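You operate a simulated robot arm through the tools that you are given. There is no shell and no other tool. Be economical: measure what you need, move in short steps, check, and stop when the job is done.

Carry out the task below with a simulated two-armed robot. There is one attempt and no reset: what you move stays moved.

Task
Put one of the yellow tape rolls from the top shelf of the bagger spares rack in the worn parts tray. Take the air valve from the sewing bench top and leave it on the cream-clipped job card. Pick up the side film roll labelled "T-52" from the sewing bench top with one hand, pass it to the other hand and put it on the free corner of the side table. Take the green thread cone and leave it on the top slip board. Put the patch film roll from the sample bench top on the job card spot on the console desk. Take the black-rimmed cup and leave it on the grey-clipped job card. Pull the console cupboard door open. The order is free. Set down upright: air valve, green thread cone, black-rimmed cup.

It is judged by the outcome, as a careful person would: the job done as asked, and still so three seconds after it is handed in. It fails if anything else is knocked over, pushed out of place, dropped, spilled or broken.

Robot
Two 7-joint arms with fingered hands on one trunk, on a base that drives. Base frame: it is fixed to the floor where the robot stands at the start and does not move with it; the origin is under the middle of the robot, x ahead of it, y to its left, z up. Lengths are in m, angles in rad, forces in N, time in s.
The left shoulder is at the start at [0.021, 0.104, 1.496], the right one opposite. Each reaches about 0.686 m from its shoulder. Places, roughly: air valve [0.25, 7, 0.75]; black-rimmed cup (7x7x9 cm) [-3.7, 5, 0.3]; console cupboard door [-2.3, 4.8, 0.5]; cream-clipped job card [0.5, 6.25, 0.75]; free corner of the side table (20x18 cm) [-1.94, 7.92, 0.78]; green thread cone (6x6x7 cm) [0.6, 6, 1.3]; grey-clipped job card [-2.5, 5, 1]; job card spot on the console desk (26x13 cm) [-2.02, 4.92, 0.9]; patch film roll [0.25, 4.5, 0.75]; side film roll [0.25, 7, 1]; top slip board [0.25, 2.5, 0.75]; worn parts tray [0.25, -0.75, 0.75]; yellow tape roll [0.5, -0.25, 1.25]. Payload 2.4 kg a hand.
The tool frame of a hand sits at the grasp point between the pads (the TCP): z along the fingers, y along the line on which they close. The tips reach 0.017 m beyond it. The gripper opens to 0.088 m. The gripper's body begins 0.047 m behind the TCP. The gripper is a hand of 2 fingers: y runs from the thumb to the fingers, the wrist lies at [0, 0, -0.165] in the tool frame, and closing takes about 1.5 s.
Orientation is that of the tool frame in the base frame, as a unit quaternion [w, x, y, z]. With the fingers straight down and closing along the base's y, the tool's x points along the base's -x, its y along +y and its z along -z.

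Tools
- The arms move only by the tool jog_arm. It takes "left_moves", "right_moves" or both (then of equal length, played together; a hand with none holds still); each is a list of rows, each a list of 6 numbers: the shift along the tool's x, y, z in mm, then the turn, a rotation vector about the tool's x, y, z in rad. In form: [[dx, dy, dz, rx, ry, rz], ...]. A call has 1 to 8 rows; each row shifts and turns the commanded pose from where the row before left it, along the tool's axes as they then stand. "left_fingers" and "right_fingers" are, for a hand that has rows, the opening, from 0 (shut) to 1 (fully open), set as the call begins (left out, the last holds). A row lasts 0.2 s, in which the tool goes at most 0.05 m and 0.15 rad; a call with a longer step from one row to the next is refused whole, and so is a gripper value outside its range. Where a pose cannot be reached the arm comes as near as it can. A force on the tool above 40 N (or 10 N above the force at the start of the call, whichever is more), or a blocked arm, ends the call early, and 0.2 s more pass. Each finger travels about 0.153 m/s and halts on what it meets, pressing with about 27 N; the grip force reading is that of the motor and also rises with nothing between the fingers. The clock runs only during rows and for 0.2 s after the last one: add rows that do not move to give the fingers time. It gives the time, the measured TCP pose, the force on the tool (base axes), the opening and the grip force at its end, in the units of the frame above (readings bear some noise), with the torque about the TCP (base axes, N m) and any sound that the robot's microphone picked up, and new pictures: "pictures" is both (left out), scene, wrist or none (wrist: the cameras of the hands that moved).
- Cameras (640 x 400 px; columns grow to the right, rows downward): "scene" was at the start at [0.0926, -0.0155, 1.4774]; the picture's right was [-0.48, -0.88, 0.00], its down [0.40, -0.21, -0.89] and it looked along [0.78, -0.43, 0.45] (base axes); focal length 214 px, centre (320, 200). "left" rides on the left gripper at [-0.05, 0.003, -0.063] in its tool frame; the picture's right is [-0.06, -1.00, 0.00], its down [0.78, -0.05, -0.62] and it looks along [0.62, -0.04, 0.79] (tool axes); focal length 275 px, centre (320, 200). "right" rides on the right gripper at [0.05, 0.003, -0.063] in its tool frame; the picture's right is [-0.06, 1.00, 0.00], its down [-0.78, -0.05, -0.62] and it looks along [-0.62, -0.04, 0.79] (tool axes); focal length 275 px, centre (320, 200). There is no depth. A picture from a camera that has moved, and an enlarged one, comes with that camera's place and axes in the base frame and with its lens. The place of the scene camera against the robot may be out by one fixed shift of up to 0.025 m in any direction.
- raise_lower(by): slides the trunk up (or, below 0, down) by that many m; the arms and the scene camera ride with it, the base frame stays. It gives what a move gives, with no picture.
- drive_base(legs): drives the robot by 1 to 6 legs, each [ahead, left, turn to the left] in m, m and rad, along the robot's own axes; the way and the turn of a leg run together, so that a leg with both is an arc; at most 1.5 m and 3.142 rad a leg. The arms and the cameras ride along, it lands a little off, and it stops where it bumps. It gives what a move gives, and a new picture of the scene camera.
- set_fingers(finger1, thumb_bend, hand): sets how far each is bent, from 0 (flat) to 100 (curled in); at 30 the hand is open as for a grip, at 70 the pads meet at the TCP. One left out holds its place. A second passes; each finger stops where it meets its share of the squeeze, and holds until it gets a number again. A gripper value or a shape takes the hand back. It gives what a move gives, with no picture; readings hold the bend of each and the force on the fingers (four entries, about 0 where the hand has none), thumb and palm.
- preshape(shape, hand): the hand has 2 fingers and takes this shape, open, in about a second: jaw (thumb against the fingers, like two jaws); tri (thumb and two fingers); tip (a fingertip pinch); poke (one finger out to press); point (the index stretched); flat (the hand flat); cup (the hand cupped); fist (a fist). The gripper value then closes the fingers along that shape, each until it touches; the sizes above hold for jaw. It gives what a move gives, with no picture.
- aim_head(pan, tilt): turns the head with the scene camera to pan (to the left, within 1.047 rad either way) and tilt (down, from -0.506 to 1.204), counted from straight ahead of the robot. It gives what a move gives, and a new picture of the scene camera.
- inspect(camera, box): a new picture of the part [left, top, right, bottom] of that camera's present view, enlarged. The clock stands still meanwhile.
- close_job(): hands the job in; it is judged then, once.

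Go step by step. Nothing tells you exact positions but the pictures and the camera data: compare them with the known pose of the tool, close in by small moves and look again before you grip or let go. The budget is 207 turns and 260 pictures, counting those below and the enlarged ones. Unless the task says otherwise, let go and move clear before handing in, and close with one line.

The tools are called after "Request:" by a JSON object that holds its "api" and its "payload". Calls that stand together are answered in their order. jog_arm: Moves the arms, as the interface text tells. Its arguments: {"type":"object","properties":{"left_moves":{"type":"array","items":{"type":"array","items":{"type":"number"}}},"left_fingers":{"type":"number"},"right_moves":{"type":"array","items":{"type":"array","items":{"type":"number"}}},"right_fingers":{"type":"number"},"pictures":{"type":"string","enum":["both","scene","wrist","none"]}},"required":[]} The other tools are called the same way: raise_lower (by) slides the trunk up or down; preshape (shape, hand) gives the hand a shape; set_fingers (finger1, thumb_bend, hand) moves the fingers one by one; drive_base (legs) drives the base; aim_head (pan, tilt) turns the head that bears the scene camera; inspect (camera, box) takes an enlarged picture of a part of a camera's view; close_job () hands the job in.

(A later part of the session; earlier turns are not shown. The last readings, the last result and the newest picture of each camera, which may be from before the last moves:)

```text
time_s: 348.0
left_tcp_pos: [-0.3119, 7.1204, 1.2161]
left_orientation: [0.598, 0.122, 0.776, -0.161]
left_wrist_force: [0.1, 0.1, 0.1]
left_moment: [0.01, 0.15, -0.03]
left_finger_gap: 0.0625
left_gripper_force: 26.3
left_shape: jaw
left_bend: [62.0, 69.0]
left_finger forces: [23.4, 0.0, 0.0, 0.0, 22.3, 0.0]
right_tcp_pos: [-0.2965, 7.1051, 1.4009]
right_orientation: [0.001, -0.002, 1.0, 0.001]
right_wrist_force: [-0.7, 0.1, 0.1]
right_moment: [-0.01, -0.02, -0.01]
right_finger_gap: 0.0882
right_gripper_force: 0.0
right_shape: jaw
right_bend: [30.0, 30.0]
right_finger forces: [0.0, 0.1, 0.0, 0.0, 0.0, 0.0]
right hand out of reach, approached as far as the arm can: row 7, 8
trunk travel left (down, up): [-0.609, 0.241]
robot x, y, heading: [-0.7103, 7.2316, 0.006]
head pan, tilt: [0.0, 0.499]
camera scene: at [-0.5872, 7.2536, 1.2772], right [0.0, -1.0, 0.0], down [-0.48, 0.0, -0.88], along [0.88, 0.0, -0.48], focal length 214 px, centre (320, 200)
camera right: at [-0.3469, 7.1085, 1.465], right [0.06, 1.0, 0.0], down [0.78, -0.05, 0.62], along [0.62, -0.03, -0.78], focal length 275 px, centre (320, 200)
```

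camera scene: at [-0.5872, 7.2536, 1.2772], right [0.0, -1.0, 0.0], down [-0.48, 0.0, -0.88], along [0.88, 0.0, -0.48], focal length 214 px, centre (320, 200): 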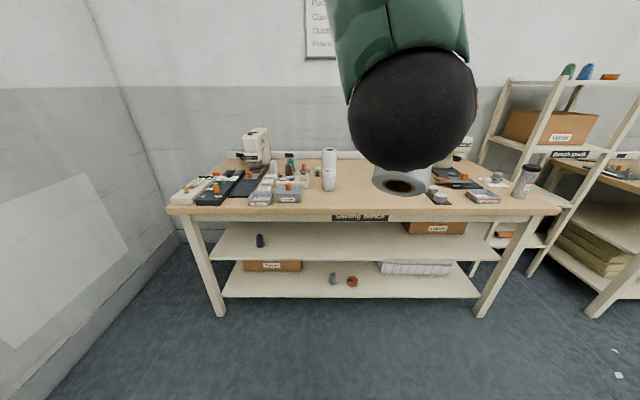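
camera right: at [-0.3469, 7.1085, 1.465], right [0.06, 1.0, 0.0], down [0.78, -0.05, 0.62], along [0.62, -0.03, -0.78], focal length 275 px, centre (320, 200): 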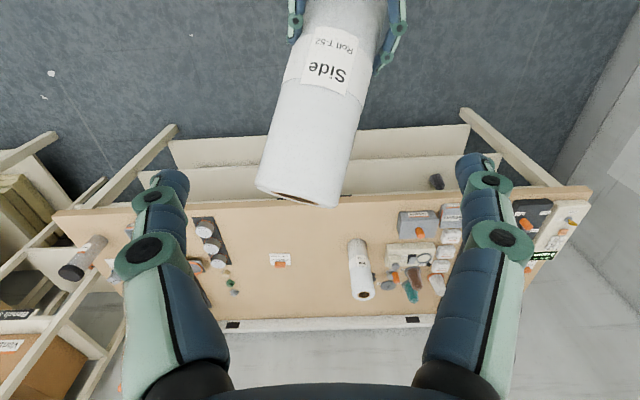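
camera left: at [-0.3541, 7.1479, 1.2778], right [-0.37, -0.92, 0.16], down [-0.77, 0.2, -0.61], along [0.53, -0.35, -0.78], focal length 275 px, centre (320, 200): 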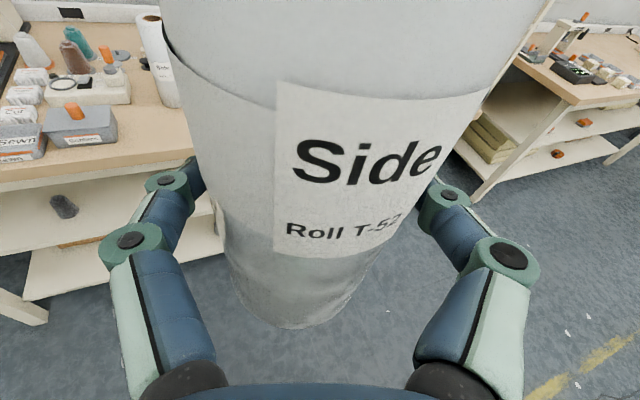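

The roll has pivoted forward in the left hand's grip. I look closely before continuing.

Request:
{"api": "inspect", "payload": {"camera": "left", "box": [0, 0, 640, 400]}}

Request:
{"api": "inspect", "payload": {"camera": "right", "box": [220, 0, 440, 220]}}

```text
1.00 times, centred on (320, 200) of left (not enlarged: the box is as wide or as high as the picture)
camera zoom: at [-0.3539, 7.1479, 1.2777], right [-0.37, -0.92, 0.16], down [-0.77, 0.2, -0.61], along [0.53, -0.35, -0.78], focal length 275 px, centre (320, 200)
```

zoom: 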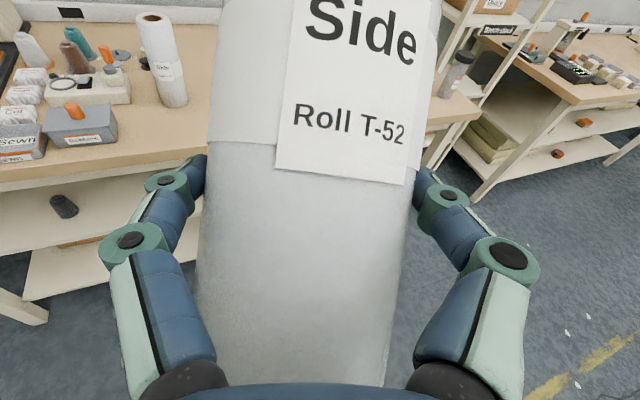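

```text
1.82 times, centred on (330, 110) of right
camera zoom: at [-0.3469, 7.1085, 1.465], right [0.06, 1.0, 0.0], down [0.78, -0.05, 0.62], along [0.62, -0.03, -0.78], focal length 500 px, centre (302, 364)
```

zoom: 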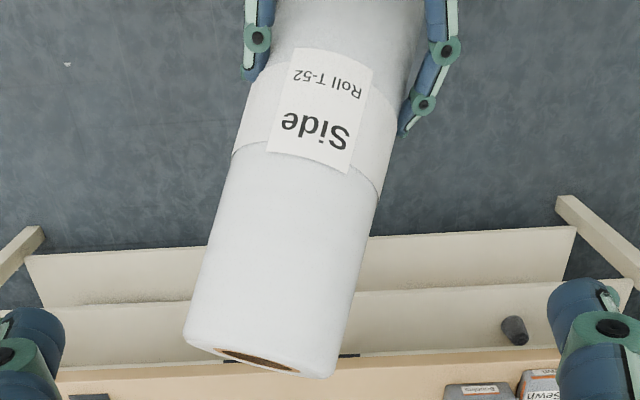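

The roll toppled because the left hand held it below its centre of mass. I'll take it again with the right hand near its top end (it will hang upright), then re-pass it with the left gripping higher.

Request:
{"api": "jog_arm", "payload": {"right_moves": [[-36, -7, 0, 0, 0, 0.15], [-35, 0, 0, 0, 0, 0.15], [0, 0, 30, 0, 0, 0.02], [0, 0, 30, 0, 0, 0], [0, 0, 20, 0, 0, 0]], "pictures": "wrist"}}

```text
time_s: 349.2
left_tcp_pos: [-0.3119, 7.1214, 1.2163]
left_orientation: [0.599, 0.123, 0.775, -0.161]
left_wrist_force: [0.3, 0.4, -0.3]
left_moment: [0.04, 0.14, 0.03]
left_finger_gap: 0.0622
left_gripper_force: 27.2
left_shape: jaw
left_bend: [62.0, 69.0]
left_finger forces: [23.5, 0.1, 0.0, 0.0, 22.4, 0.7]
right_tcp_pos: [-0.268, 7.0472, 1.3221]
right_orientation: [0.001, 0.158, 0.987, 0.001]
right_wrist_force: [-0.2, -1.2, 0.7]
right_moment: [-0.02, 0.0, -0.05]
right_finger_gap: 0.0879
right_gripper_force: 0.1
right_shape: jaw
right_bend: [30.0, 30.0]
right_finger forces: [0.0, 0.0, 0.0, 0.0, 0.0, 0.1]
right hand out of reach, approached as far as the arm can: row 1, 2
trunk travel left (down, up): [-0.609, 0.241]
robot x, y, heading: [-0.7151, 7.2395, 0.003]
head pan, tilt: [0.0, 0.499]
camera right: at [-0.3141, 7.0655, 1.3854], right [0.37, 0.93, 0.0], down [0.73, -0.29, 0.62], along [0.58, -0.23, -0.79], focal length 275 px, centre (320, 200)
```

right: 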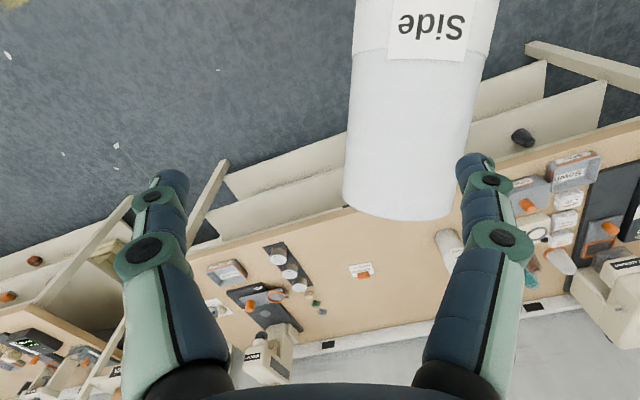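

Request:
{"api": "jog_arm", "payload": {"right_moves": [[-14, 24, -12, 0, 0, 0], [-14, 24, 0, 0, 0, 0], [0, 0, 0, 0, 0, 0]], "pictures": "wrist"}}

```text
time_s: 350.0
left_tcp_pos: [-0.3114, 7.1208, 1.2164]
left_orientation: [0.598, 0.123, 0.775, -0.162]
left_wrist_force: [0.1, 0.4, 0.2]
left_moment: [0.08, 0.19, 0.0]
left_finger_gap: 0.062
left_gripper_force: 27.4
left_shape: jaw
left_bend: [62.0, 69.0]
left_finger forces: [23.7, 0.0, 0.1, 0.0, 22.4, 0.8]
right_tcp_pos: [-0.2462, 7.0688, 1.3324]
right_orientation: [0.001, 0.158, 0.987, 0.001]
right_wrist_force: [-0.8, 1.4, 1.2]
right_moment: [0.04, 0.01, 0.01]
right_finger_gap: 0.0878
right_gripper_force: 0.0
right_shape: jaw
right_bend: [30.0, 30.0]
right_finger forces: [0.0, 0.0, 0.1, 0.0, 0.0, 0.1]
right hand out of reach, approached as far as the arm can: row 2
trunk travel left (down, up): [-0.609, 0.241]
robot x, y, heading: [-0.7105, 7.2337, 0.003]
head pan, tilt: [0.0, 0.499]
camera right: at [-0.2927, 7.0874, 1.396], right [0.37, 0.93, 0.0], down [0.73, -0.29, 0.62], along [0.58, -0.23, -0.78], focal length 275 px, centre (320, 200)
```

right: 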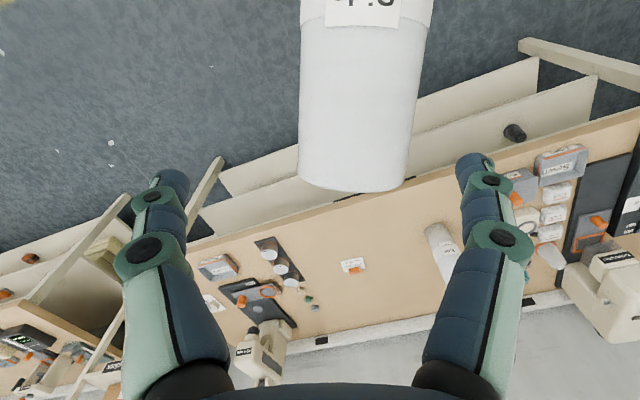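

Request:
{"api": "jog_arm", "payload": {"left_moves": [[3, -11, -8, 0, 0, 0], [3, -11, -8, 0, 0, 0], [0, 0, 0, 0, 0, 0]], "pictures": "none"}}

Request:
{"api": "inspect", "payload": {"camera": "right", "box": [0, 0, 640, 400]}}

```text
time_s: 350.8
left_tcp_pos: [-0.3364, 7.107, 1.2154]
left_orientation: [0.598, 0.123, 0.775, -0.162]
left_wrist_force: [0.4, 0.1, 0.4]
left_moment: [0.05, 0.19, -0.01]
left_finger_gap: 0.0622
left_gripper_force: 26.9
left_shape: jaw
left_bend: [62.0, 69.0]
left_finger forces: [23.7, 0.1, 0.0, 0.0, 22.5, 0.9]
right_tcp_pos: [-0.2472, 7.0686, 1.3325]
right_orientation: [0.002, 0.158, 0.987, 0.002]
right_wrist_force: [-0.2, -0.3, -0.1]
right_moment: [0.01, 0.02, -0.03]
right_finger_gap: 0.0882
right_gripper_force: 0.1
right_shape: jaw
right_bend: [30.0, 30.0]
right_finger forces: [0.0, 0.0, 0.0, 0.0, 0.0, 0.1]
trunk travel left (down, up): [-0.609, 0.241]
robot x, y, heading: [-0.7094, 7.2338, 0.0]
head pan, tilt: [0.0, 0.499]
```

```text
1.00 times, centred on (320, 200) of right (not enlarged: the box is as wide or as high as the picture)
camera zoom: at [-0.2933, 7.0874, 1.3963], right [0.37, 0.93, 0.0], down [0.73, -0.29, 0.62], along [0.58, -0.23, -0.78], focal length 275 px, centre (320, 200)
```

zoom: 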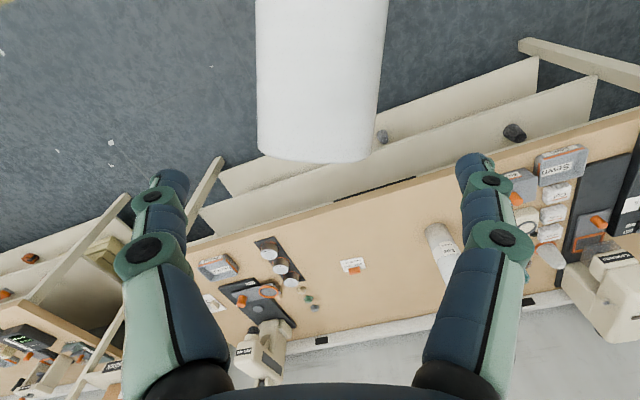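

Request:
{"api": "jog_arm", "payload": {"right_moves": [[0, 0, 25, 0, 0, 0], [0, 0, 25, 0, 0, 0], [0, 0, 24, 0, 0, 0], [0, 0, 0, 0, 0, 0]], "pictures": "wrist"}}

```text
time_s: 351.8
left_tcp_pos: [-0.3361, 7.1069, 1.2158]
left_orientation: [0.598, 0.124, 0.775, -0.163]
left_wrist_force: [0.8, 0.9, -0.8]
left_moment: [0.06, 0.14, -0.02]
left_finger_gap: 0.0618
left_gripper_force: 26.6
left_shape: jaw
left_bend: [62.0, 69.0]
left_finger forces: [23.6, 0.0, 0.0, 0.0, 22.4, 0.9]
right_tcp_pos: [-0.2491, 7.0679, 1.2575]
right_orientation: [0.001, 0.158, 0.987, 0.002]
right_wrist_force: [-0.2, 0.2, -0.6]
right_moment: [-0.02, -0.01, 0.03]
right_finger_gap: 0.0878
right_gripper_force: 0.1
right_shape: jaw
right_bend: [30.0, 30.0]
right_finger forces: [0.0, 0.0, 0.0, 0.0, 0.0, 0.0]
trunk travel left (down, up): [-0.609, 0.241]
robot x, y, heading: [-0.711, 7.2377, 0.005]
head pan, tilt: [0.0, 0.499]
camera right: at [-0.2948, 7.0873, 1.3216], right [0.37, 0.93, 0.0], down [0.73, -0.29, 0.62], along [0.58, -0.23, -0.78], focal length 275 px, centre (320, 200)
```

right: 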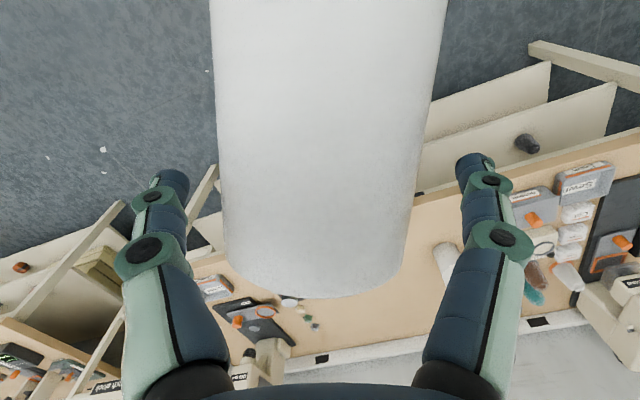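

Request:
{"api": "jog_arm", "payload": {"right_moves": [[8, 0, 12, 0, 0, 0], [0, 0, 0, 0, 0, 0]], "pictures": "none"}}

Request:
{"api": "jog_arm", "payload": {"right_moves": [[0, 0, 0, 0, 0, 0], [0, 0, 0, 0, 0, 0], [0, 0, 0, 0, 0, 0], [0, 0, 0, 0, 0, 0], [0, 0, 0, 0, 0, 0], [0, 0, 0, 0, 0, 0]], "right_fingers": 0, "pictures": "wrist"}}

```text
time_s: 352.4
left_tcp_pos: [-0.3368, 7.107, 1.2163]
left_orientation: [0.598, 0.124, 0.775, -0.163]
left_wrist_force: [0.7, 0.6, -0.3]
left_moment: [0.06, 0.16, 0.02]
left_finger_gap: 0.062
left_gripper_force: 27.5
left_shape: jaw
left_bend: [62.0, 69.0]
left_finger forces: [23.5, 0.1, 0.0, 0.1, 22.4, 0.9]
right_tcp_pos: [-0.254, 7.0715, 1.2454]
right_orientation: [0.0, 0.157, 0.988, 0.0]
right_wrist_force: [0.0, 1.0, 0.1]
right_moment: [0.01, 0.02, 0.03]
right_finger_gap: 0.0881
right_gripper_force: 0.1
right_shape: jaw
right_bend: [30.0, 30.0]
right_finger forces: [0.0, 0.0, 0.0, 0.0, 0.1, 0.1]
trunk travel left (down, up): [-0.609, 0.241]
robot x, y, heading: [-0.7137, 7.2338, 0.005]
head pan, tilt: [0.0, 0.499]
```

```text
time_s: 353.8
left_tcp_pos: [-0.3365, 7.1074, 1.2168]
left_orientation: [0.598, 0.123, 0.775, -0.162]
left_wrist_force: [-0.2, 0.9, 0.0]
left_moment: [0.02, 0.16, 0.08]
left_finger_gap: 0.062
left_gripper_force: 27.1
left_shape: jaw
left_bend: [62.0, 69.0]
left_finger forces: [23.7, 0.0, 0.1, 0.0, 22.5, 0.5]
right_tcp_pos: [-0.2544, 7.071, 1.2465]
right_orientation: [0.0, 0.158, 0.987, 0.001]
right_wrist_force: [1.3, -0.1, 0.2]
right_moment: [0.04, -0.02, -0.11]
right_finger_gap: 0.0622
right_gripper_force: 27.0
right_shape: jaw
right_bend: [67.0, 63.0]
right_finger forces: [24.2, 0.0, 0.0, 0.1, 24.0, 0.0]
trunk travel left (down, up): [-0.609, 0.241]
robot x, y, heading: [-0.714, 7.2372, -0.001]
head pan, tilt: [0.0, 0.499]
camera right: at [-0.3008, 7.0905, 1.3096], right [0.37, 0.93, 0.0], down [0.73, -0.29, 0.62], along [0.58, -0.23, -0.78], focal length 275 px, centre (320, 200)
```

right: 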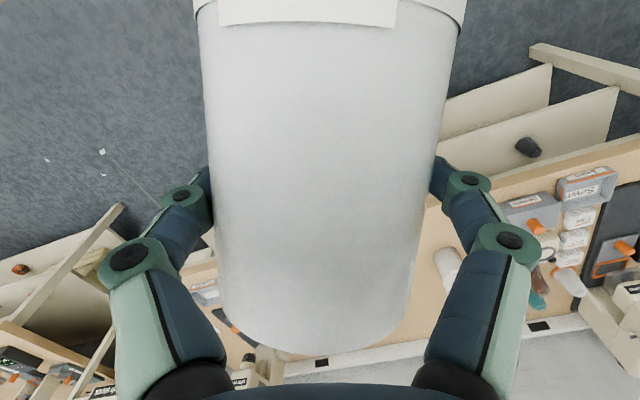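

Request:
{"api": "jog_arm", "payload": {"left_moves": [[0, 0, 0, 0, 0, 0], [0, 0, 0, 0, 0, 0], [0, 0, 0, 0, 0, 0], [0, 0, 0, 0, 0, 0], [0, 0, 0, 0, 0, 0], [0, 0, 0, 0, 0, 0], [0, 0, 0, 0, 0, 0], [0, 0, 0, 0, 0, 0]], "left_fingers": 1, "pictures": "wrist"}}

Request:
{"api": "inspect", "payload": {"camera": "right", "box": [0, 0, 640, 400]}}

```text
time_s: 355.6
left_tcp_pos: [-0.3371, 7.1077, 1.2161]
left_orientation: [0.598, 0.123, 0.775, -0.162]
left_wrist_force: [-0.3, 0.2, 0.0]
left_moment: [0.01, 0.04, 0.03]
left_finger_gap: 0.0879
left_gripper_force: 0.0
left_shape: jaw
left_bend: [30.0, 30.0]
left_finger forces: [0.1, 0.0, 0.0, 0.1, 0.0, 0.1]
right_tcp_pos: [-0.2536, 7.0707, 1.2447]
right_orientation: [0.001, 0.159, 0.987, 0.0]
right_wrist_force: [-0.7, -0.3, 1.5]
right_moment: [-0.04, -0.05, 0.0]
right_finger_gap: 0.0621
right_gripper_force: 26.9
right_shape: jaw
right_bend: [67.0, 64.0]
right_finger forces: [27.7, 0.0, 0.0, 0.0, 29.2, 0.1]
trunk travel left (down, up): [-0.609, 0.241]
robot x, y, heading: [-0.7076, 7.2374, 0.0]
head pan, tilt: [0.0, 0.499]
camera left: at [-0.3787, 7.1344, 1.2776], right [-0.37, -0.91, 0.16], down [-0.77, 0.2, -0.61], along [0.53, -0.35, -0.77], focal length 275 px, centre (320, 200)
```

left: 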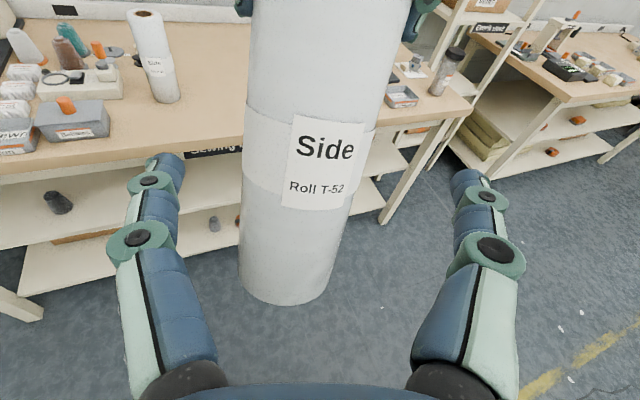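

```text
1.00 times, centred on (320, 200) of right (not enlarged: the box is as wide or as high as the picture)
camera zoom: at [-0.3007, 7.0905, 1.3096], right [0.37, 0.93, 0.0], down [0.73, -0.29, 0.62], along [0.58, -0.23, -0.78], focal length 275 px, centre (320, 200)
```

zoom: 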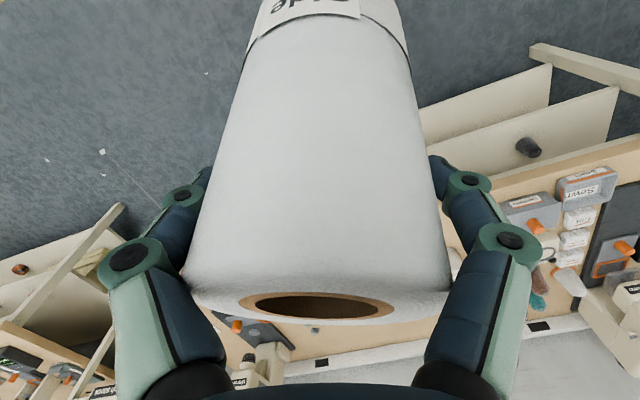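

The roll now hangs from the right hand again (leaning slightly). I bring the left hand in to grip it above the centre of mass.

Request:
{"api": "jog_arm", "payload": {"left_moves": [[5, 0, 22, 0, 0, 0], [5, 0, 22, 0, 0, 0], [0, 0, 18, 0, 0, 0], [0, 0, 0, 0, 0, 0]], "pictures": "wrist"}}

```text
time_s: 356.6
left_tcp_pos: [-0.2924, 7.0856, 1.1946]
left_orientation: [0.597, 0.121, 0.776, -0.16]
left_wrist_force: [0.1, -0.5, -1.0]
left_moment: [0.0, -0.04, -0.01]
left_finger_gap: 0.0879
left_gripper_force: 0.0
left_shape: jaw
left_bend: [30.0, 30.0]
left_finger forces: [0.0, 0.1, 0.0, 0.1, 0.1, 0.0]
left hand out of reach, approached as far as the arm can: row 3
right_tcp_pos: [-0.2553, 7.0712, 1.2468]
right_orientation: [0.001, 0.157, 0.988, 0.001]
right_wrist_force: [0.0, 0.5, 0.0]
right_moment: [-0.04, -0.05, -0.04]
right_finger_gap: 0.0624
right_gripper_force: 26.5
right_shape: jaw
right_bend: [67.0, 64.0]
right_finger forces: [27.7, 0.0, 0.0, 0.0, 29.3, 0.0]
trunk travel left (down, up): [-0.609, 0.241]
robot x, y, heading: [-0.7128, 7.2342, 0.006]
head pan, tilt: [0.0, 0.499]
camera left: at [-0.3342, 7.1123, 1.2572], right [-0.36, -0.92, 0.16], down [-0.77, 0.2, -0.61], along [0.53, -0.35, -0.78], focal length 275 px, centre (320, 200)
```

left: 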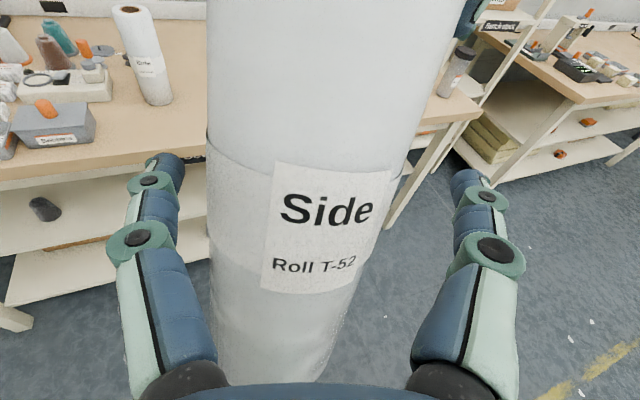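

Request:
{"api": "jog_arm", "payload": {"right_moves": [[6, 0, 0, 0, 0, 0], [6, 0, 0, 0, 0, 0], [0, 0, 0, 0, 0, 0]], "pictures": "none"}}

Request:
{"api": "jog_arm", "payload": {"left_moves": [[0, 0, 0, 0, 0, 0], [0, 0, 0, 0, 0, 0], [0, 0, 0, 0, 0, 0], [0, 0, 0, 0, 0, 0], [0, 0, 0, 0, 0, 0], [0, 0, 0, 0, 0, 0]], "left_fingers": 0, "pictures": "wrist"}}

```text
time_s: 357.4
left_tcp_pos: [-0.293, 7.0854, 1.1945]
left_orientation: [0.598, 0.121, 0.776, -0.159]
left_wrist_force: [1.2, -0.3, 0.5]
left_moment: [0.02, 0.02, 0.01]
left_finger_gap: 0.0878
left_gripper_force: 0.1
left_shape: jaw
left_bend: [30.0, 30.0]
left_finger forces: [0.0, 0.0, 0.0, 0.1, 0.0, 0.0]
right_tcp_pos: [-0.2652, 7.0743, 1.2464]
right_orientation: [0.001, 0.158, 0.987, 0.001]
right_wrist_force: [-0.3, -0.4, 0.7]
right_moment: [-0.03, -0.09, 0.01]
right_finger_gap: 0.0623
right_gripper_force: 27.0
right_shape: jaw
right_bend: [67.0, 64.0]
right_finger forces: [27.8, 0.0, 0.0, 0.1, 29.2, 0.0]
trunk travel left (down, up): [-0.609, 0.241]
robot x, y, heading: [-0.7118, 7.2355, 0.005]
head pan, tilt: [0.0, 0.499]
```

```text
time_s: 358.8
left_tcp_pos: [-0.2928, 7.0869, 1.1952]
left_orientation: [0.598, 0.121, 0.776, -0.159]
left_wrist_force: [-1.2, -1.3, 0.6]
left_moment: [0.11, -0.06, -0.09]
left_finger_gap: 0.0618
left_gripper_force: 27.0
left_shape: jaw
left_bend: [61.0, 71.0]
left_finger forces: [23.6, 0.1, 0.0, 0.0, 23.9, 0.0]
right_tcp_pos: [-0.2659, 7.075, 1.2464]
right_orientation: [0.001, 0.158, 0.987, 0.001]
right_wrist_force: [1.1, -0.5, -0.2]
right_moment: [-0.14, -0.08, 0.04]
right_finger_gap: 0.0624
right_gripper_force: 27.1
right_shape: jaw
right_bend: [67.0, 64.0]
right_finger forces: [27.7, 0.0, 0.0, 0.0, 28.9, 0.0]
trunk travel left (down, up): [-0.609, 0.241]
robot x, y, heading: [-0.7123, 7.2391, 0.001]
head pan, tilt: [0.0, 0.499]
camera left: at [-0.3344, 7.1123, 1.2573], right [-0.36, -0.92, 0.16], down [-0.77, 0.2, -0.61], along [0.53, -0.35, -0.78], focal length 275 px, centre (320, 200)
```

left: 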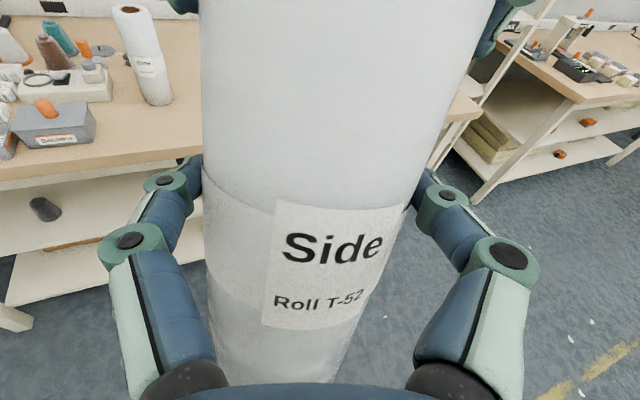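

Left grips above the middle now. Release and raise the right hand.

Request:
{"api": "jog_arm", "payload": {"right_moves": [[0, 0, 0, 0, 0, 0], [0, 0, 0, 0, 0, 0], [0, 0, 0, 0, 0, 0], [0, 0, 0, 0, 0, 0], [0, 0, -20, 0, 0, 0], [0, 0, -20, 0, 0, 0], [0, 0, -30, 0, 0, 0], [0, 0, -30, 0, 0, 0]], "right_fingers": 1, "pictures": "wrist"}}

Request:
{"api": "inspect", "payload": {"camera": "left", "box": [0, 0, 640, 400]}}

```text
time_s: 360.6
left_tcp_pos: [-0.2926, 7.0857, 1.1952]
left_orientation: [0.598, 0.121, 0.776, -0.159]
left_wrist_force: [-0.5, 0.3, 0.0]
left_moment: [0.01, 0.1, 0.02]
left_finger_gap: 0.0619
left_gripper_force: 27.1
left_shape: jaw
left_bend: [61.0, 72.0]
left_finger forces: [23.8, 0.0, 0.0, 0.0, 23.3, 0.0]
right_tcp_pos: [-0.2669, 7.0756, 1.3473]
right_orientation: [0.001, 0.157, 0.988, 0.001]
right_wrist_force: [-1.0, 0.5, -0.1]
right_moment: [0.0, 0.01, -0.01]
right_finger_gap: 0.088
right_gripper_force: 0.1
right_shape: jaw
right_bend: [30.0, 30.0]
right_finger forces: [0.1, 0.0, 0.1, 0.1, 0.0, 0.0]
trunk travel left (down, up): [-0.609, 0.241]
robot x, y, heading: [-0.7148, 7.2359, 0.003]
head pan, tilt: [0.0, 0.499]
camera right: at [-0.3121, 7.0942, 1.4109], right [0.37, 0.93, 0.0], down [0.73, -0.29, 0.62], along [0.58, -0.23, -0.78], focal length 275 px, centre (320, 200)
```

right: 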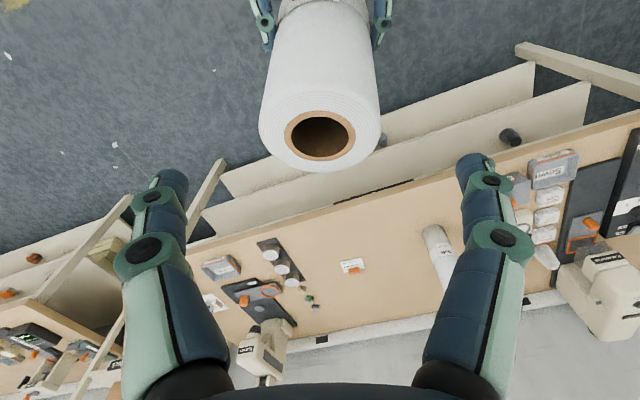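

```text
1.00 times, centred on (320, 200) of left (not enlarged: the box is as wide or as high as the picture)
camera zoom: at [-0.3344, 7.1124, 1.2573], right [-0.36, -0.92, 0.16], down [-0.77, 0.2, -0.61], along [0.53, -0.35, -0.78], focal length 275 px, centre (320, 200)
```

zoom: 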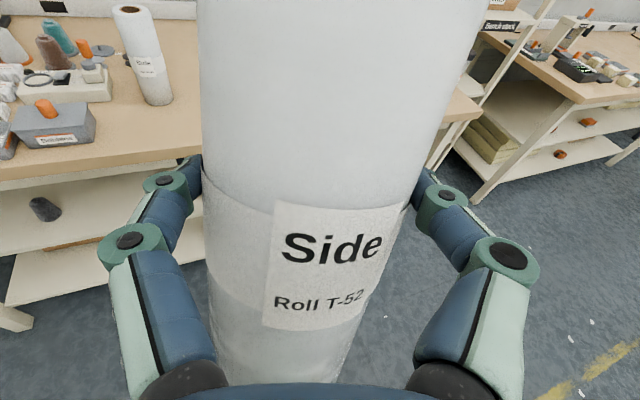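

The roll is steady but still leaning forward. I use the right hand to re-grip its top and ease it back upright while the left holds.

Request:
{"api": "jog_arm", "payload": {"right_moves": [[0, 0, 30, 0, 0, 0], [0, 0, 30, 0, 0, 0], [0, 0, 40, 0, 0, 0], [0, 0, 0, 0, 0, 0]], "pictures": "none"}}

Request:
{"api": "jog_arm", "payload": {"right_moves": [[0, 0, 0, 0, 0, 0], [0, 0, 0, 0, 0, 0], [0, 0, 0, 0, 0, 0], [0, 0, 0, 0, 0, 0], [0, 0, 0, 0, 0, 0], [8, 0, 0, 0, 0, 0], [8, 0, 0, 0, 0, 0], [8, 0, 0, 0, 0, 0]], "right_fingers": 0, "pictures": "wrist"}}

```text
time_s: 361.6
left_tcp_pos: [-0.2925, 7.0854, 1.1954]
left_orientation: [0.598, 0.121, 0.776, -0.159]
left_wrist_force: [0.1, 0.4, -0.5]
left_moment: [-0.01, 0.11, 0.02]
left_finger_gap: 0.0619
left_gripper_force: 26.8
left_shape: jaw
left_bend: [61.0, 72.0]
left_finger forces: [23.9, 0.1, 0.0, 0.1, 22.8, 0.0]
right_tcp_pos: [-0.2663, 7.0745, 1.2476]
right_orientation: [0.001, 0.159, 0.987, 0.001]
right_wrist_force: [-0.2, -1.1, 0.6]
right_moment: [0.0, -0.01, -0.01]
right_finger_gap: 0.0878
right_gripper_force: 0.0
right_shape: jaw
right_bend: [30.0, 30.0]
right_finger forces: [0.0, 0.0, 0.0, 0.0, 0.7, 0.0]
trunk travel left (down, up): [-0.609, 0.241]
robot x, y, heading: [-0.7101, 7.2343, 0.004]
head pan, tilt: [0.0, 0.499]
```

```text
time_s: 363.4
left_tcp_pos: [-0.2942, 7.0846, 1.1944]
left_orientation: [0.596, 0.123, 0.777, -0.16]
left_wrist_force: [-5.8, 0.2, -6.7]
left_moment: [0.17, 0.05, -0.12]
left_finger_gap: 0.0619
left_gripper_force: 27.4
left_shape: jaw
left_bend: [61.0, 72.0]
left_finger forces: [23.6, 0.0, 0.0, 0.0, 26.7, 0.1]
right_tcp_pos: [-0.2892, 7.0836, 1.2469]
right_orientation: [0.002, 0.158, 0.987, 0.001]
right_wrist_force: [7.4, -0.2, 6.9]
right_moment: [-0.09, -0.26, 0.13]
right_finger_gap: 0.0576
right_gripper_force: 26.9
right_shape: jaw
right_bend: [71.0, 69.0]
right_finger forces: [25.8, 0.0, 0.1, 0.0, 22.2, 0.1]
trunk travel left (down, up): [-0.609, 0.241]
robot x, y, heading: [-0.7115, 7.2386, -0.0]
head pan, tilt: [0.0, 0.499]
camera right: at [-0.3351, 7.102, 1.3103], right [0.37, 0.93, 0.0], down [0.73, -0.29, 0.62], along [0.58, -0.23, -0.78], focal length 275 px, centre (320, 200)
```

right: 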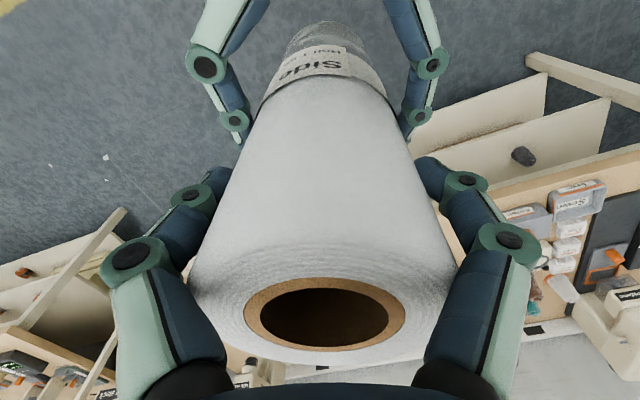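

Now vertical. Release right, lift it away, and check.

Request:
{"api": "jog_arm", "payload": {"right_moves": [[0, 0, 0, 0, 0, 0], [0, 0, 0, 0, 0, 0], [0, 0, 0, 0, 0, 0], [0, 0, 0, 0, 0, 0], [0, 0, -20, 0, 0, 0], [0, 0, -25, 0, 0, 0], [0, 0, -30, 0, 0, 0], [0, 0, -30, 0, 0, 0]], "right_fingers": 1, "pictures": "wrist"}}

```text
time_s: 365.2
left_tcp_pos: [-0.2929, 7.0865, 1.1946]
left_orientation: [0.598, 0.121, 0.777, -0.159]
left_wrist_force: [0.8, -0.1, 0.4]
left_moment: [0.0, 0.06, 0.03]
left_finger_gap: 0.0619
left_gripper_force: 27.2
left_shape: jaw
left_bend: [61.0, 72.0]
left_finger forces: [24.0, 0.1, 0.0, 0.1, 23.4, 0.0]
right_tcp_pos: [-0.2904, 7.083, 1.3512]
right_orientation: [0.0, 0.158, 0.987, 0.001]
right_wrist_force: [0.5, 0.2, 0.3]
right_moment: [-0.02, 0.0, 0.01]
right_finger_gap: 0.0879
right_gripper_force: 0.0
right_shape: jaw
right_bend: [30.0, 30.0]
right_finger forces: [0.0, 0.0, 0.1, 0.0, 0.1, 0.0]
trunk travel left (down, up): [-0.609, 0.241]
robot x, y, heading: [-0.7138, 7.2349, 0.008]
head pan, tilt: [0.0, 0.499]
camera right: at [-0.3356, 7.102, 1.4151], right [0.37, 0.93, 0.0], down [0.73, -0.29, 0.62], along [0.58, -0.23, -0.79], focal length 275 px, centre (320, 200)
```

right: 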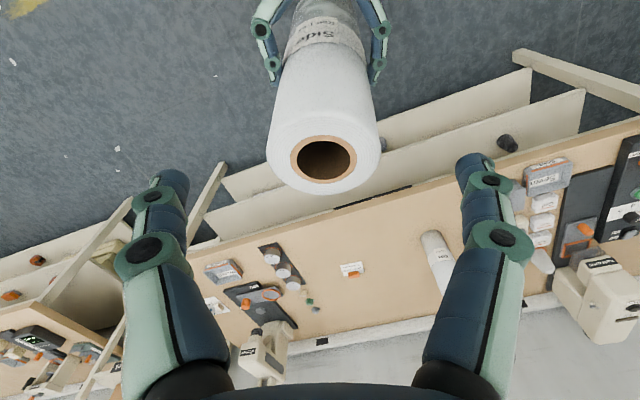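

Nearly vertical (≈9° lean), which will settle on contact. I move the right hand aside and turn toward the side table.

Request:
{"api": "jog_arm", "payload": {"right_moves": [[20, -40, 0, 0, 0, 0], [20, -40, 0, 0, 0, -0.15], [20, -40, 0, 0, 0, -0.15]], "pictures": "none"}}

Request:
{"api": "drive_base", "payload": {"legs": [[0, 0, 2.7]]}}

```text
time_s: 366.0
left_tcp_pos: [-0.2941, 7.084, 1.1967]
left_orientation: [0.598, 0.122, 0.776, -0.16]
left_wrist_force: [-0.7, 0.2, -0.3]
left_moment: [0.0, 0.07, 0.01]
left_finger_gap: 0.062
left_gripper_force: 27.2
left_shape: jaw
left_bend: [61.0, 72.0]
left_finger forces: [23.6, 0.0, 0.0, 0.0, 23.4, 0.0]
right_tcp_pos: [-0.381, 6.9817, 1.3506]
right_orientation: [0.0, 0.007, 1.0, 0.002]
right_wrist_force: [0.7, -0.5, -0.7]
right_moment: [-0.01, -0.01, -0.02]
right_finger_gap: 0.0879
right_gripper_force: 0.0
right_shape: jaw
right_bend: [30.0, 30.0]
right_finger forces: [0.1, 0.0, 0.0, 0.0, 0.0, 0.1]
trunk travel left (down, up): [-0.609, 0.241]
robot x, y, heading: [-0.7095, 7.2369, 0.002]
head pan, tilt: [0.0, 0.499]
```

```text
time_s: 372.7
left_tcp_pos: [-1.0294, 7.5453, 1.1948]
left_orientation: [-0.284, 0.732, -0.285, -0.55]
left_wrist_force: [-0.3, -0.8, -0.1]
left_moment: [-0.04, -0.02, 0.01]
left_finger_gap: 0.0617
left_gripper_force: 27.0
left_shape: jaw
left_bend: [61.0, 72.0]
left_finger forces: [23.3, 0.0, 0.1, 0.0, 22.8, 0.1]
right_tcp_pos: [-0.9084, 7.6055, 1.351]
right_orientation: [0.001, 0.975, -0.222, -0.001]
right_wrist_force: [-0.3, -0.1, 0.7]
right_moment: [0.02, 0.0, -0.04]
right_finger_gap: 0.088
right_gripper_force: 0.0
right_shape: jaw
right_bend: [30.0, 30.0]
right_finger forces: [0.0, 0.0, 0.0, 0.0, 0.0, 0.0]
trunk travel left (down, up): [-0.609, 0.241]
robot x, y, heading: [-0.7158, 7.2358, 2.715]
head pan, tilt: [0.0, 0.499]
camera scene: at [-0.8132, 7.3024, 1.2773], right [0.41, 0.91, 0.0], down [0.44, -0.2, -0.88], along [-0.8, 0.36, -0.48], focal length 214 px, centre (320, 200)
```

scene: 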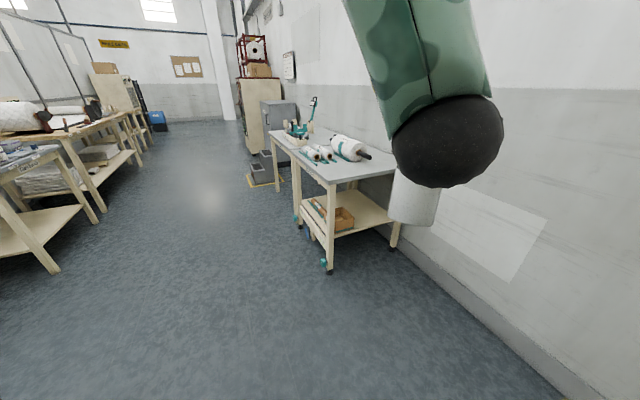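

Request:
{"api": "inspect", "payload": {"camera": "scene", "box": [260, 90, 420, 200]}}

```text
3.64 times, centred on (340, 145) of scene
camera zoom: at [-0.8132, 7.3024, 1.2773], right [0.41, 0.91, 0.0], down [0.44, -0.2, -0.88], along [-0.8, 0.36, -0.48], focal length 780 px, centre (247, 400)
```

zoom: 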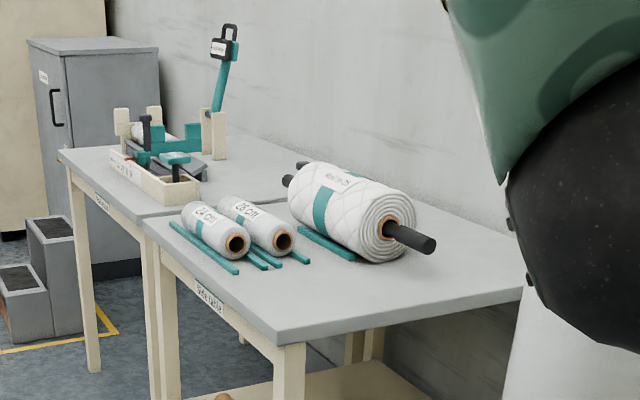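

The free corner is the near front one, around [-1.94, 7.92]. I approach from the table's end, facing −x.

Request:
{"api": "drive_base", "payload": {"legs": [[0, 0, 0.427], [0, -0.53, 0], [0.6, 0, 0]]}}

Request:
{"api": "inspect", "payload": {"camera": "left", "box": [0, 0, 640, 400]}}

```text
time_s: 380.1
left_tcp_pos: [-1.7283, 7.9214, 1.1946]
left_orientation: [-0.162, 0.776, -0.125, -0.596]
left_wrist_force: [-0.9, 0.6, -1.1]
left_moment: [-0.01, -0.07, 0.0]
left_finger_gap: 0.0619
left_gripper_force: 27.3
left_shape: jaw
left_bend: [61.0, 72.0]
left_finger forces: [23.3, 0.0, 0.1, 0.0, 22.8, 0.0]
right_tcp_pos: [-1.6415, 8.0243, 1.3504]
right_orientation: [0.0, 1.0, -0.012, -0.001]
right_wrist_force: [0.0, 0.1, -0.1]
right_moment: [0.0, -0.03, 0.0]
right_finger_gap: 0.0878
right_gripper_force: 0.0
right_shape: jaw
right_bend: [30.0, 30.0]
right_finger forces: [0.1, 0.1, 0.1, 0.1, 0.0, 0.1]
trunk travel left (down, up): [-0.609, 0.241]
robot x, y, heading: [-1.3049, 7.7721, 3.136]
head pan, tilt: [0.0, 0.499]
camera scene: at [-1.4228, 7.7861, 1.2772], right [0.0, 1.0, 0.0], down [0.48, 0.0, -0.88], along [-0.88, 0.0, -0.48], focal length 214 px, centre (320, 200)
```

scene: 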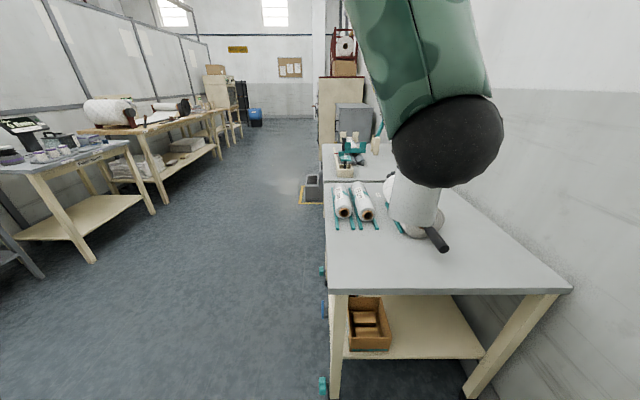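

```text
1.00 times, centred on (320, 200) of left (not enlarged: the box is as wide or as high as the picture)
camera zoom: at [-1.6849, 7.892, 1.2571], right [0.37, 0.91, 0.16], down [0.77, -0.2, -0.61], along [-0.52, 0.35, -0.78], focal length 275 px, centre (320, 200)
```

zoom: 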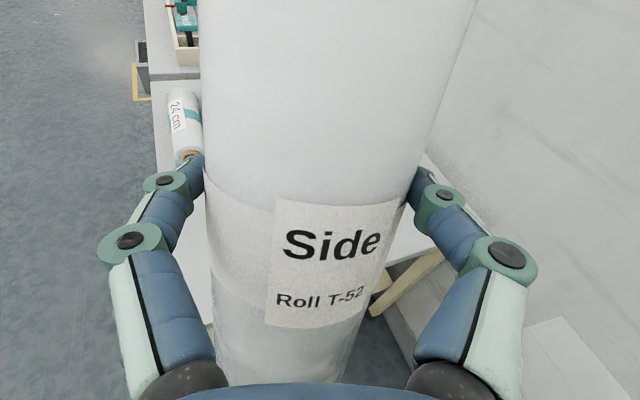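

Request:
{"api": "drive_base", "payload": {"legs": [[0.203, 0, 0]]}}

Request:
{"api": "jog_arm", "payload": {"left_moves": [[0, 0, 0, 0, -0.08, 0], [0, 0, 0, 0, -0.08, 0], [0, 0, 0, 0, 0, 0]], "pictures": "none"}}

Request:
{"api": "raise_lower", "payload": {"by": -0.24}}

Request:
{"api": "inspect", "payload": {"camera": "right", "box": [0, 0, 640, 400]}}

```text
time_s: 381.7
left_tcp_pos: [-1.9309, 7.9214, 1.1952]
left_orientation: [-0.162, 0.776, -0.124, -0.597]
left_wrist_force: [-0.4, -0.3, -0.5]
left_moment: [0.0, -0.07, 0.0]
left_finger_gap: 0.0616
left_gripper_force: 26.9
left_shape: jaw
left_bend: [61.0, 72.0]
left_finger forces: [23.4, 0.1, 0.0, 0.1, 22.8, 0.0]
right_tcp_pos: [-1.845, 8.0251, 1.3505]
right_orientation: [0.001, 1.0, -0.012, -0.001]
right_wrist_force: [-0.3, 0.4, 0.4]
right_moment: [0.02, 0.02, 0.0]
right_finger_gap: 0.0877
right_gripper_force: 0.0
right_shape: jaw
right_bend: [30.0, 30.0]
right_finger forces: [0.0, 0.1, 0.0, 0.0, 0.0, 0.1]
trunk travel left (down, up): [-0.609, 0.241]
robot x, y, heading: [-1.508, 7.7647, 3.133]
head pan, tilt: [0.0, 0.499]
camera scene: at [-1.6257, 7.7868, 1.2771], right [0.0, 1.0, 0.0], down [0.48, 0.0, -0.88], along [-0.88, 0.0, -0.48], focal length 214 px, centre (320, 200)
```

scene: 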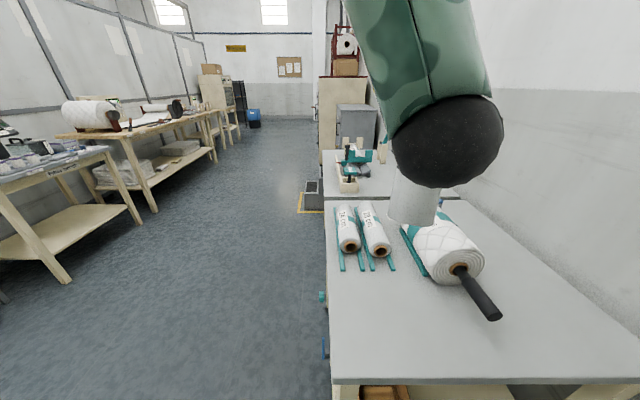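

```text
time_s: 382.5
left_tcp_pos: [-1.9287, 7.9213, 1.1943]
left_orientation: [-0.161, 0.776, -0.124, -0.597]
left_wrist_force: [-1.1, -0.3, 0.4]
left_moment: [-0.01, -0.07, 0.02]
left_finger_gap: 0.0617
left_gripper_force: 26.6
left_shape: jaw
left_bend: [61.0, 72.0]
left_finger forces: [23.2, 0.0, 0.0, 0.0, 22.7, 0.0]
left hand out of reach, approached as far as the arm can: row 1, 2
right_tcp_pos: [-1.8439, 8.0247, 1.3503]
right_orientation: [0.002, 1.0, -0.012, -0.001]
right_wrist_force: [0.5, 0.4, -0.4]
right_moment: [0.0, -0.05, 0.0]
right_finger_gap: 0.0881
right_gripper_force: 0.1
right_shape: jaw
right_bend: [30.0, 30.0]
right_finger forces: [0.1, 0.1, 0.1, 0.0, 0.0, 0.0]
trunk travel left (down, up): [-0.609, 0.241]
robot x, y, heading: [-1.5123, 7.7717, 3.14]
head pan, tilt: [0.0, 0.499]
```

```text
time_s: 385.0
left_tcp_pos: [-1.9303, 7.9212, 0.9549]
left_orientation: [-0.162, 0.776, -0.125, -0.597]
left_wrist_force: [0.1, -1.1, 0.6]
left_moment: [-0.01, -0.05, 0.02]
left_finger_gap: 0.0618
left_gripper_force: 27.0
left_shape: jaw
left_bend: [61.0, 72.0]
left_finger forces: [23.3, 0.1, 0.0, 0.1, 22.9, 0.1]
right_tcp_pos: [-1.8434, 8.0246, 1.1105]
right_orientation: [0.002, 1.0, -0.012, -0.001]
right_wrist_force: [0.2, -0.8, 0.3]
right_moment: [-0.01, 0.04, 0.03]
right_finger_gap: 0.0879
right_gripper_force: 0.1
right_shape: jaw
right_bend: [30.0, 30.0]
right_finger forces: [0.1, 0.0, 0.0, 0.0, 0.1, 0.1]
trunk travel left (down, up): [-0.369, 0.481]
robot x, y, heading: [-1.5135, 7.7705, 3.136]
head pan, tilt: [0.0, 0.499]
```

```text
1.00 times, centred on (320, 200) of right (not enlarged: the box is as wide or as high as the picture)
camera zoom: at [-1.7927, 8.0211, 1.174], right [-0.09, -1.0, 0.0], down [-0.78, 0.07, 0.62], along [-0.62, 0.05, -0.78], focal length 275 px, centre (320, 200)
```

zoom: 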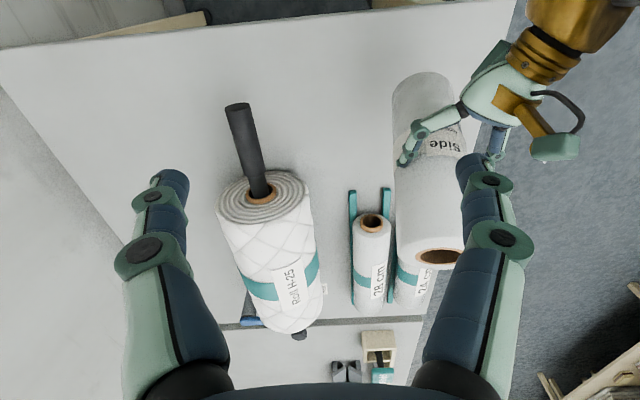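

Request:
{"api": "raise_lower", "payload": {"by": -0.03}}

Request:
{"api": "raise_lower", "payload": {"by": -0.01}}

Request:
{"api": "inspect", "payload": {"camera": "scene", "box": [280, 100, 560, 300]}}

```text
time_s: 385.7
left_tcp_pos: [-1.929, 7.922, 0.9253]
left_orientation: [-0.162, 0.776, -0.124, -0.596]
left_wrist_force: [-0.3, 0.5, 0.1]
left_moment: [0.01, -0.08, 0.01]
left_finger_gap: 0.0619
left_gripper_force: 27.0
left_shape: jaw
left_bend: [61.0, 72.0]
left_finger forces: [23.3, 0.0, 0.0, 0.1, 22.8, 0.0]
right_tcp_pos: [-1.8426, 8.0257, 1.0812]
right_orientation: [0.0, 1.0, -0.012, -0.001]
right_wrist_force: [0.3, 0.1, 0.2]
right_moment: [0.0, -0.01, 0.0]
right_finger_gap: 0.0879
right_gripper_force: 0.0
right_shape: jaw
right_bend: [30.0, 30.0]
right_finger forces: [0.0, 0.0, 0.1, 0.0, 0.0, 0.0]
trunk travel left (down, up): [-0.339, 0.511]
robot x, y, heading: [-1.5137, 7.7681, 3.138]
head pan, tilt: [0.0, 0.499]
```

```text
time_s: 386.3
left_tcp_pos: [-1.9288, 7.9216, 0.9142]
left_orientation: [-0.162, 0.776, -0.124, -0.597]
left_wrist_force: [0.8, -0.4, -0.4]
left_moment: [0.0, -0.06, -0.02]
left_finger_gap: 0.0616
left_gripper_force: 26.9
left_shape: jaw
left_bend: [61.0, 72.0]
left_finger forces: [23.3, 0.1, 0.1, 0.1, 22.8, 0.1]
right_tcp_pos: [-1.8429, 8.0235, 1.0715]
right_orientation: [0.0, 1.0, -0.012, -0.001]
right_wrist_force: [0.2, -0.7, 0.0]
right_moment: [0.02, 0.02, 0.0]
right_finger_gap: 0.0876
right_gripper_force: 0.0
right_shape: jaw
right_bend: [30.0, 30.0]
right_finger forces: [0.0, 0.0, 0.0, 0.1, 0.0, 0.0]
trunk travel left (down, up): [-0.329, 0.521]
robot x, y, heading: [-1.5136, 7.7688, 3.138]
head pan, tilt: [0.0, 0.499]
```

```text
2.00 times, centred on (420, 200) of scene
camera zoom: at [-1.6298, 7.7867, 0.9958], right [0.0, 1.0, 0.0], down [0.48, 0.0, -0.88], along [-0.88, 0.0, -0.48], focal length 429 px, centre (120, 200)
```

zoom: 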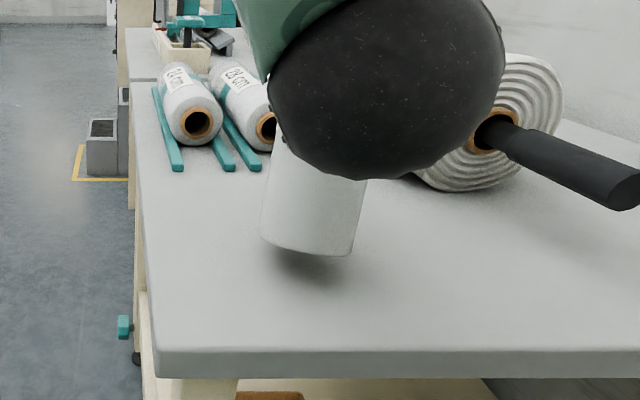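

Request:
{"api": "raise_lower", "payload": {"by": -0.01}}

Request:
{"api": "raise_lower", "payload": {"by": -0.006}}

Request:
{"api": "raise_lower", "payload": {"by": -0.006}}

```text
time_s: 386.9
left_tcp_pos: [-1.9312, 7.9215, 0.9053]
left_orientation: [-0.162, 0.776, -0.124, -0.597]
left_wrist_force: [-0.3, 0.0, 0.9]
left_moment: [0.03, 0.01, -0.01]
left_finger_gap: 0.0617
left_gripper_force: 26.8
left_shape: jaw
left_bend: [61.0, 72.0]
left_finger forces: [23.7, 0.0, 0.1, 0.1, 23.3, 0.0]
right_tcp_pos: [-1.8423, 8.0247, 1.0613]
right_orientation: [0.002, 1.0, -0.012, -0.001]
right_wrist_force: [0.2, 0.0, 0.8]
right_moment: [0.0, 0.03, 0.01]
right_finger_gap: 0.0879
right_gripper_force: 0.1
right_shape: jaw
right_bend: [30.0, 30.0]
right_finger forces: [0.0, 0.1, 0.0, 0.0, 0.0, 0.0]
trunk travel left (down, up): [-0.319, 0.531]
robot x, y, heading: [-1.5143, 7.7721, 3.134]
head pan, tilt: [0.0, 0.499]
```

```text
time_s: 387.4
left_tcp_pos: [-1.929, 7.9212, 0.9017]
left_orientation: [-0.162, 0.773, -0.123, -0.601]
left_wrist_force: [-1.3, -0.9, 28.7]
left_moment: [0.08, 0.36, -0.04]
left_finger_gap: 0.0613
left_gripper_force: 27.2
left_shape: jaw
left_bend: [62.0, 72.0]
left_finger forces: [25.3, 0.0, 0.0, 0.1, 25.2, 0.1]
right_tcp_pos: [-1.841, 8.0239, 1.0555]
right_orientation: [0.001, 1.0, -0.011, -0.002]
right_wrist_force: [-1.0, -0.6, -0.7]
right_moment: [0.0, -0.03, 0.01]
right_finger_gap: 0.0879
right_gripper_force: 0.1
right_shape: jaw
right_bend: [30.0, 30.0]
right_finger forces: [0.0, 0.0, 0.0, 0.0, 0.0, 0.0]
trunk travel left (down, up): [-0.313, 0.537]
robot x, y, heading: [-1.5134, 7.7708, 3.137]
head pan, tilt: [0.0, 0.499]
```

```text
time_s: 388.0
left_tcp_pos: [-1.9292, 7.9203, 0.895]
left_orientation: [-0.162, 0.774, -0.124, -0.599]
left_wrist_force: [-2.5, -1.9, 31.5]
left_moment: [-0.09, 0.44, -0.07]
left_finger_gap: 0.0611
left_gripper_force: 26.8
left_shape: jaw
left_bend: [62.0, 72.0]
left_finger forces: [26.9, 0.1, 0.0, 0.0, 25.2, 0.0]
right_tcp_pos: [-1.8416, 8.0234, 1.0486]
right_orientation: [0.002, 1.0, -0.013, -0.002]
right_wrist_force: [-0.3, -0.4, -0.9]
right_moment: [0.02, 0.01, 0.0]
right_finger_gap: 0.088
right_gripper_force: 0.1
right_shape: jaw
right_bend: [30.0, 30.0]
right_finger forces: [0.0, 0.0, 0.1, 0.1, 0.1, 0.0]
trunk travel left (down, up): [-0.307, 0.543]
robot x, y, heading: [-1.5129, 7.7656, 3.137]
head pan, tilt: [0.0, 0.499]
```

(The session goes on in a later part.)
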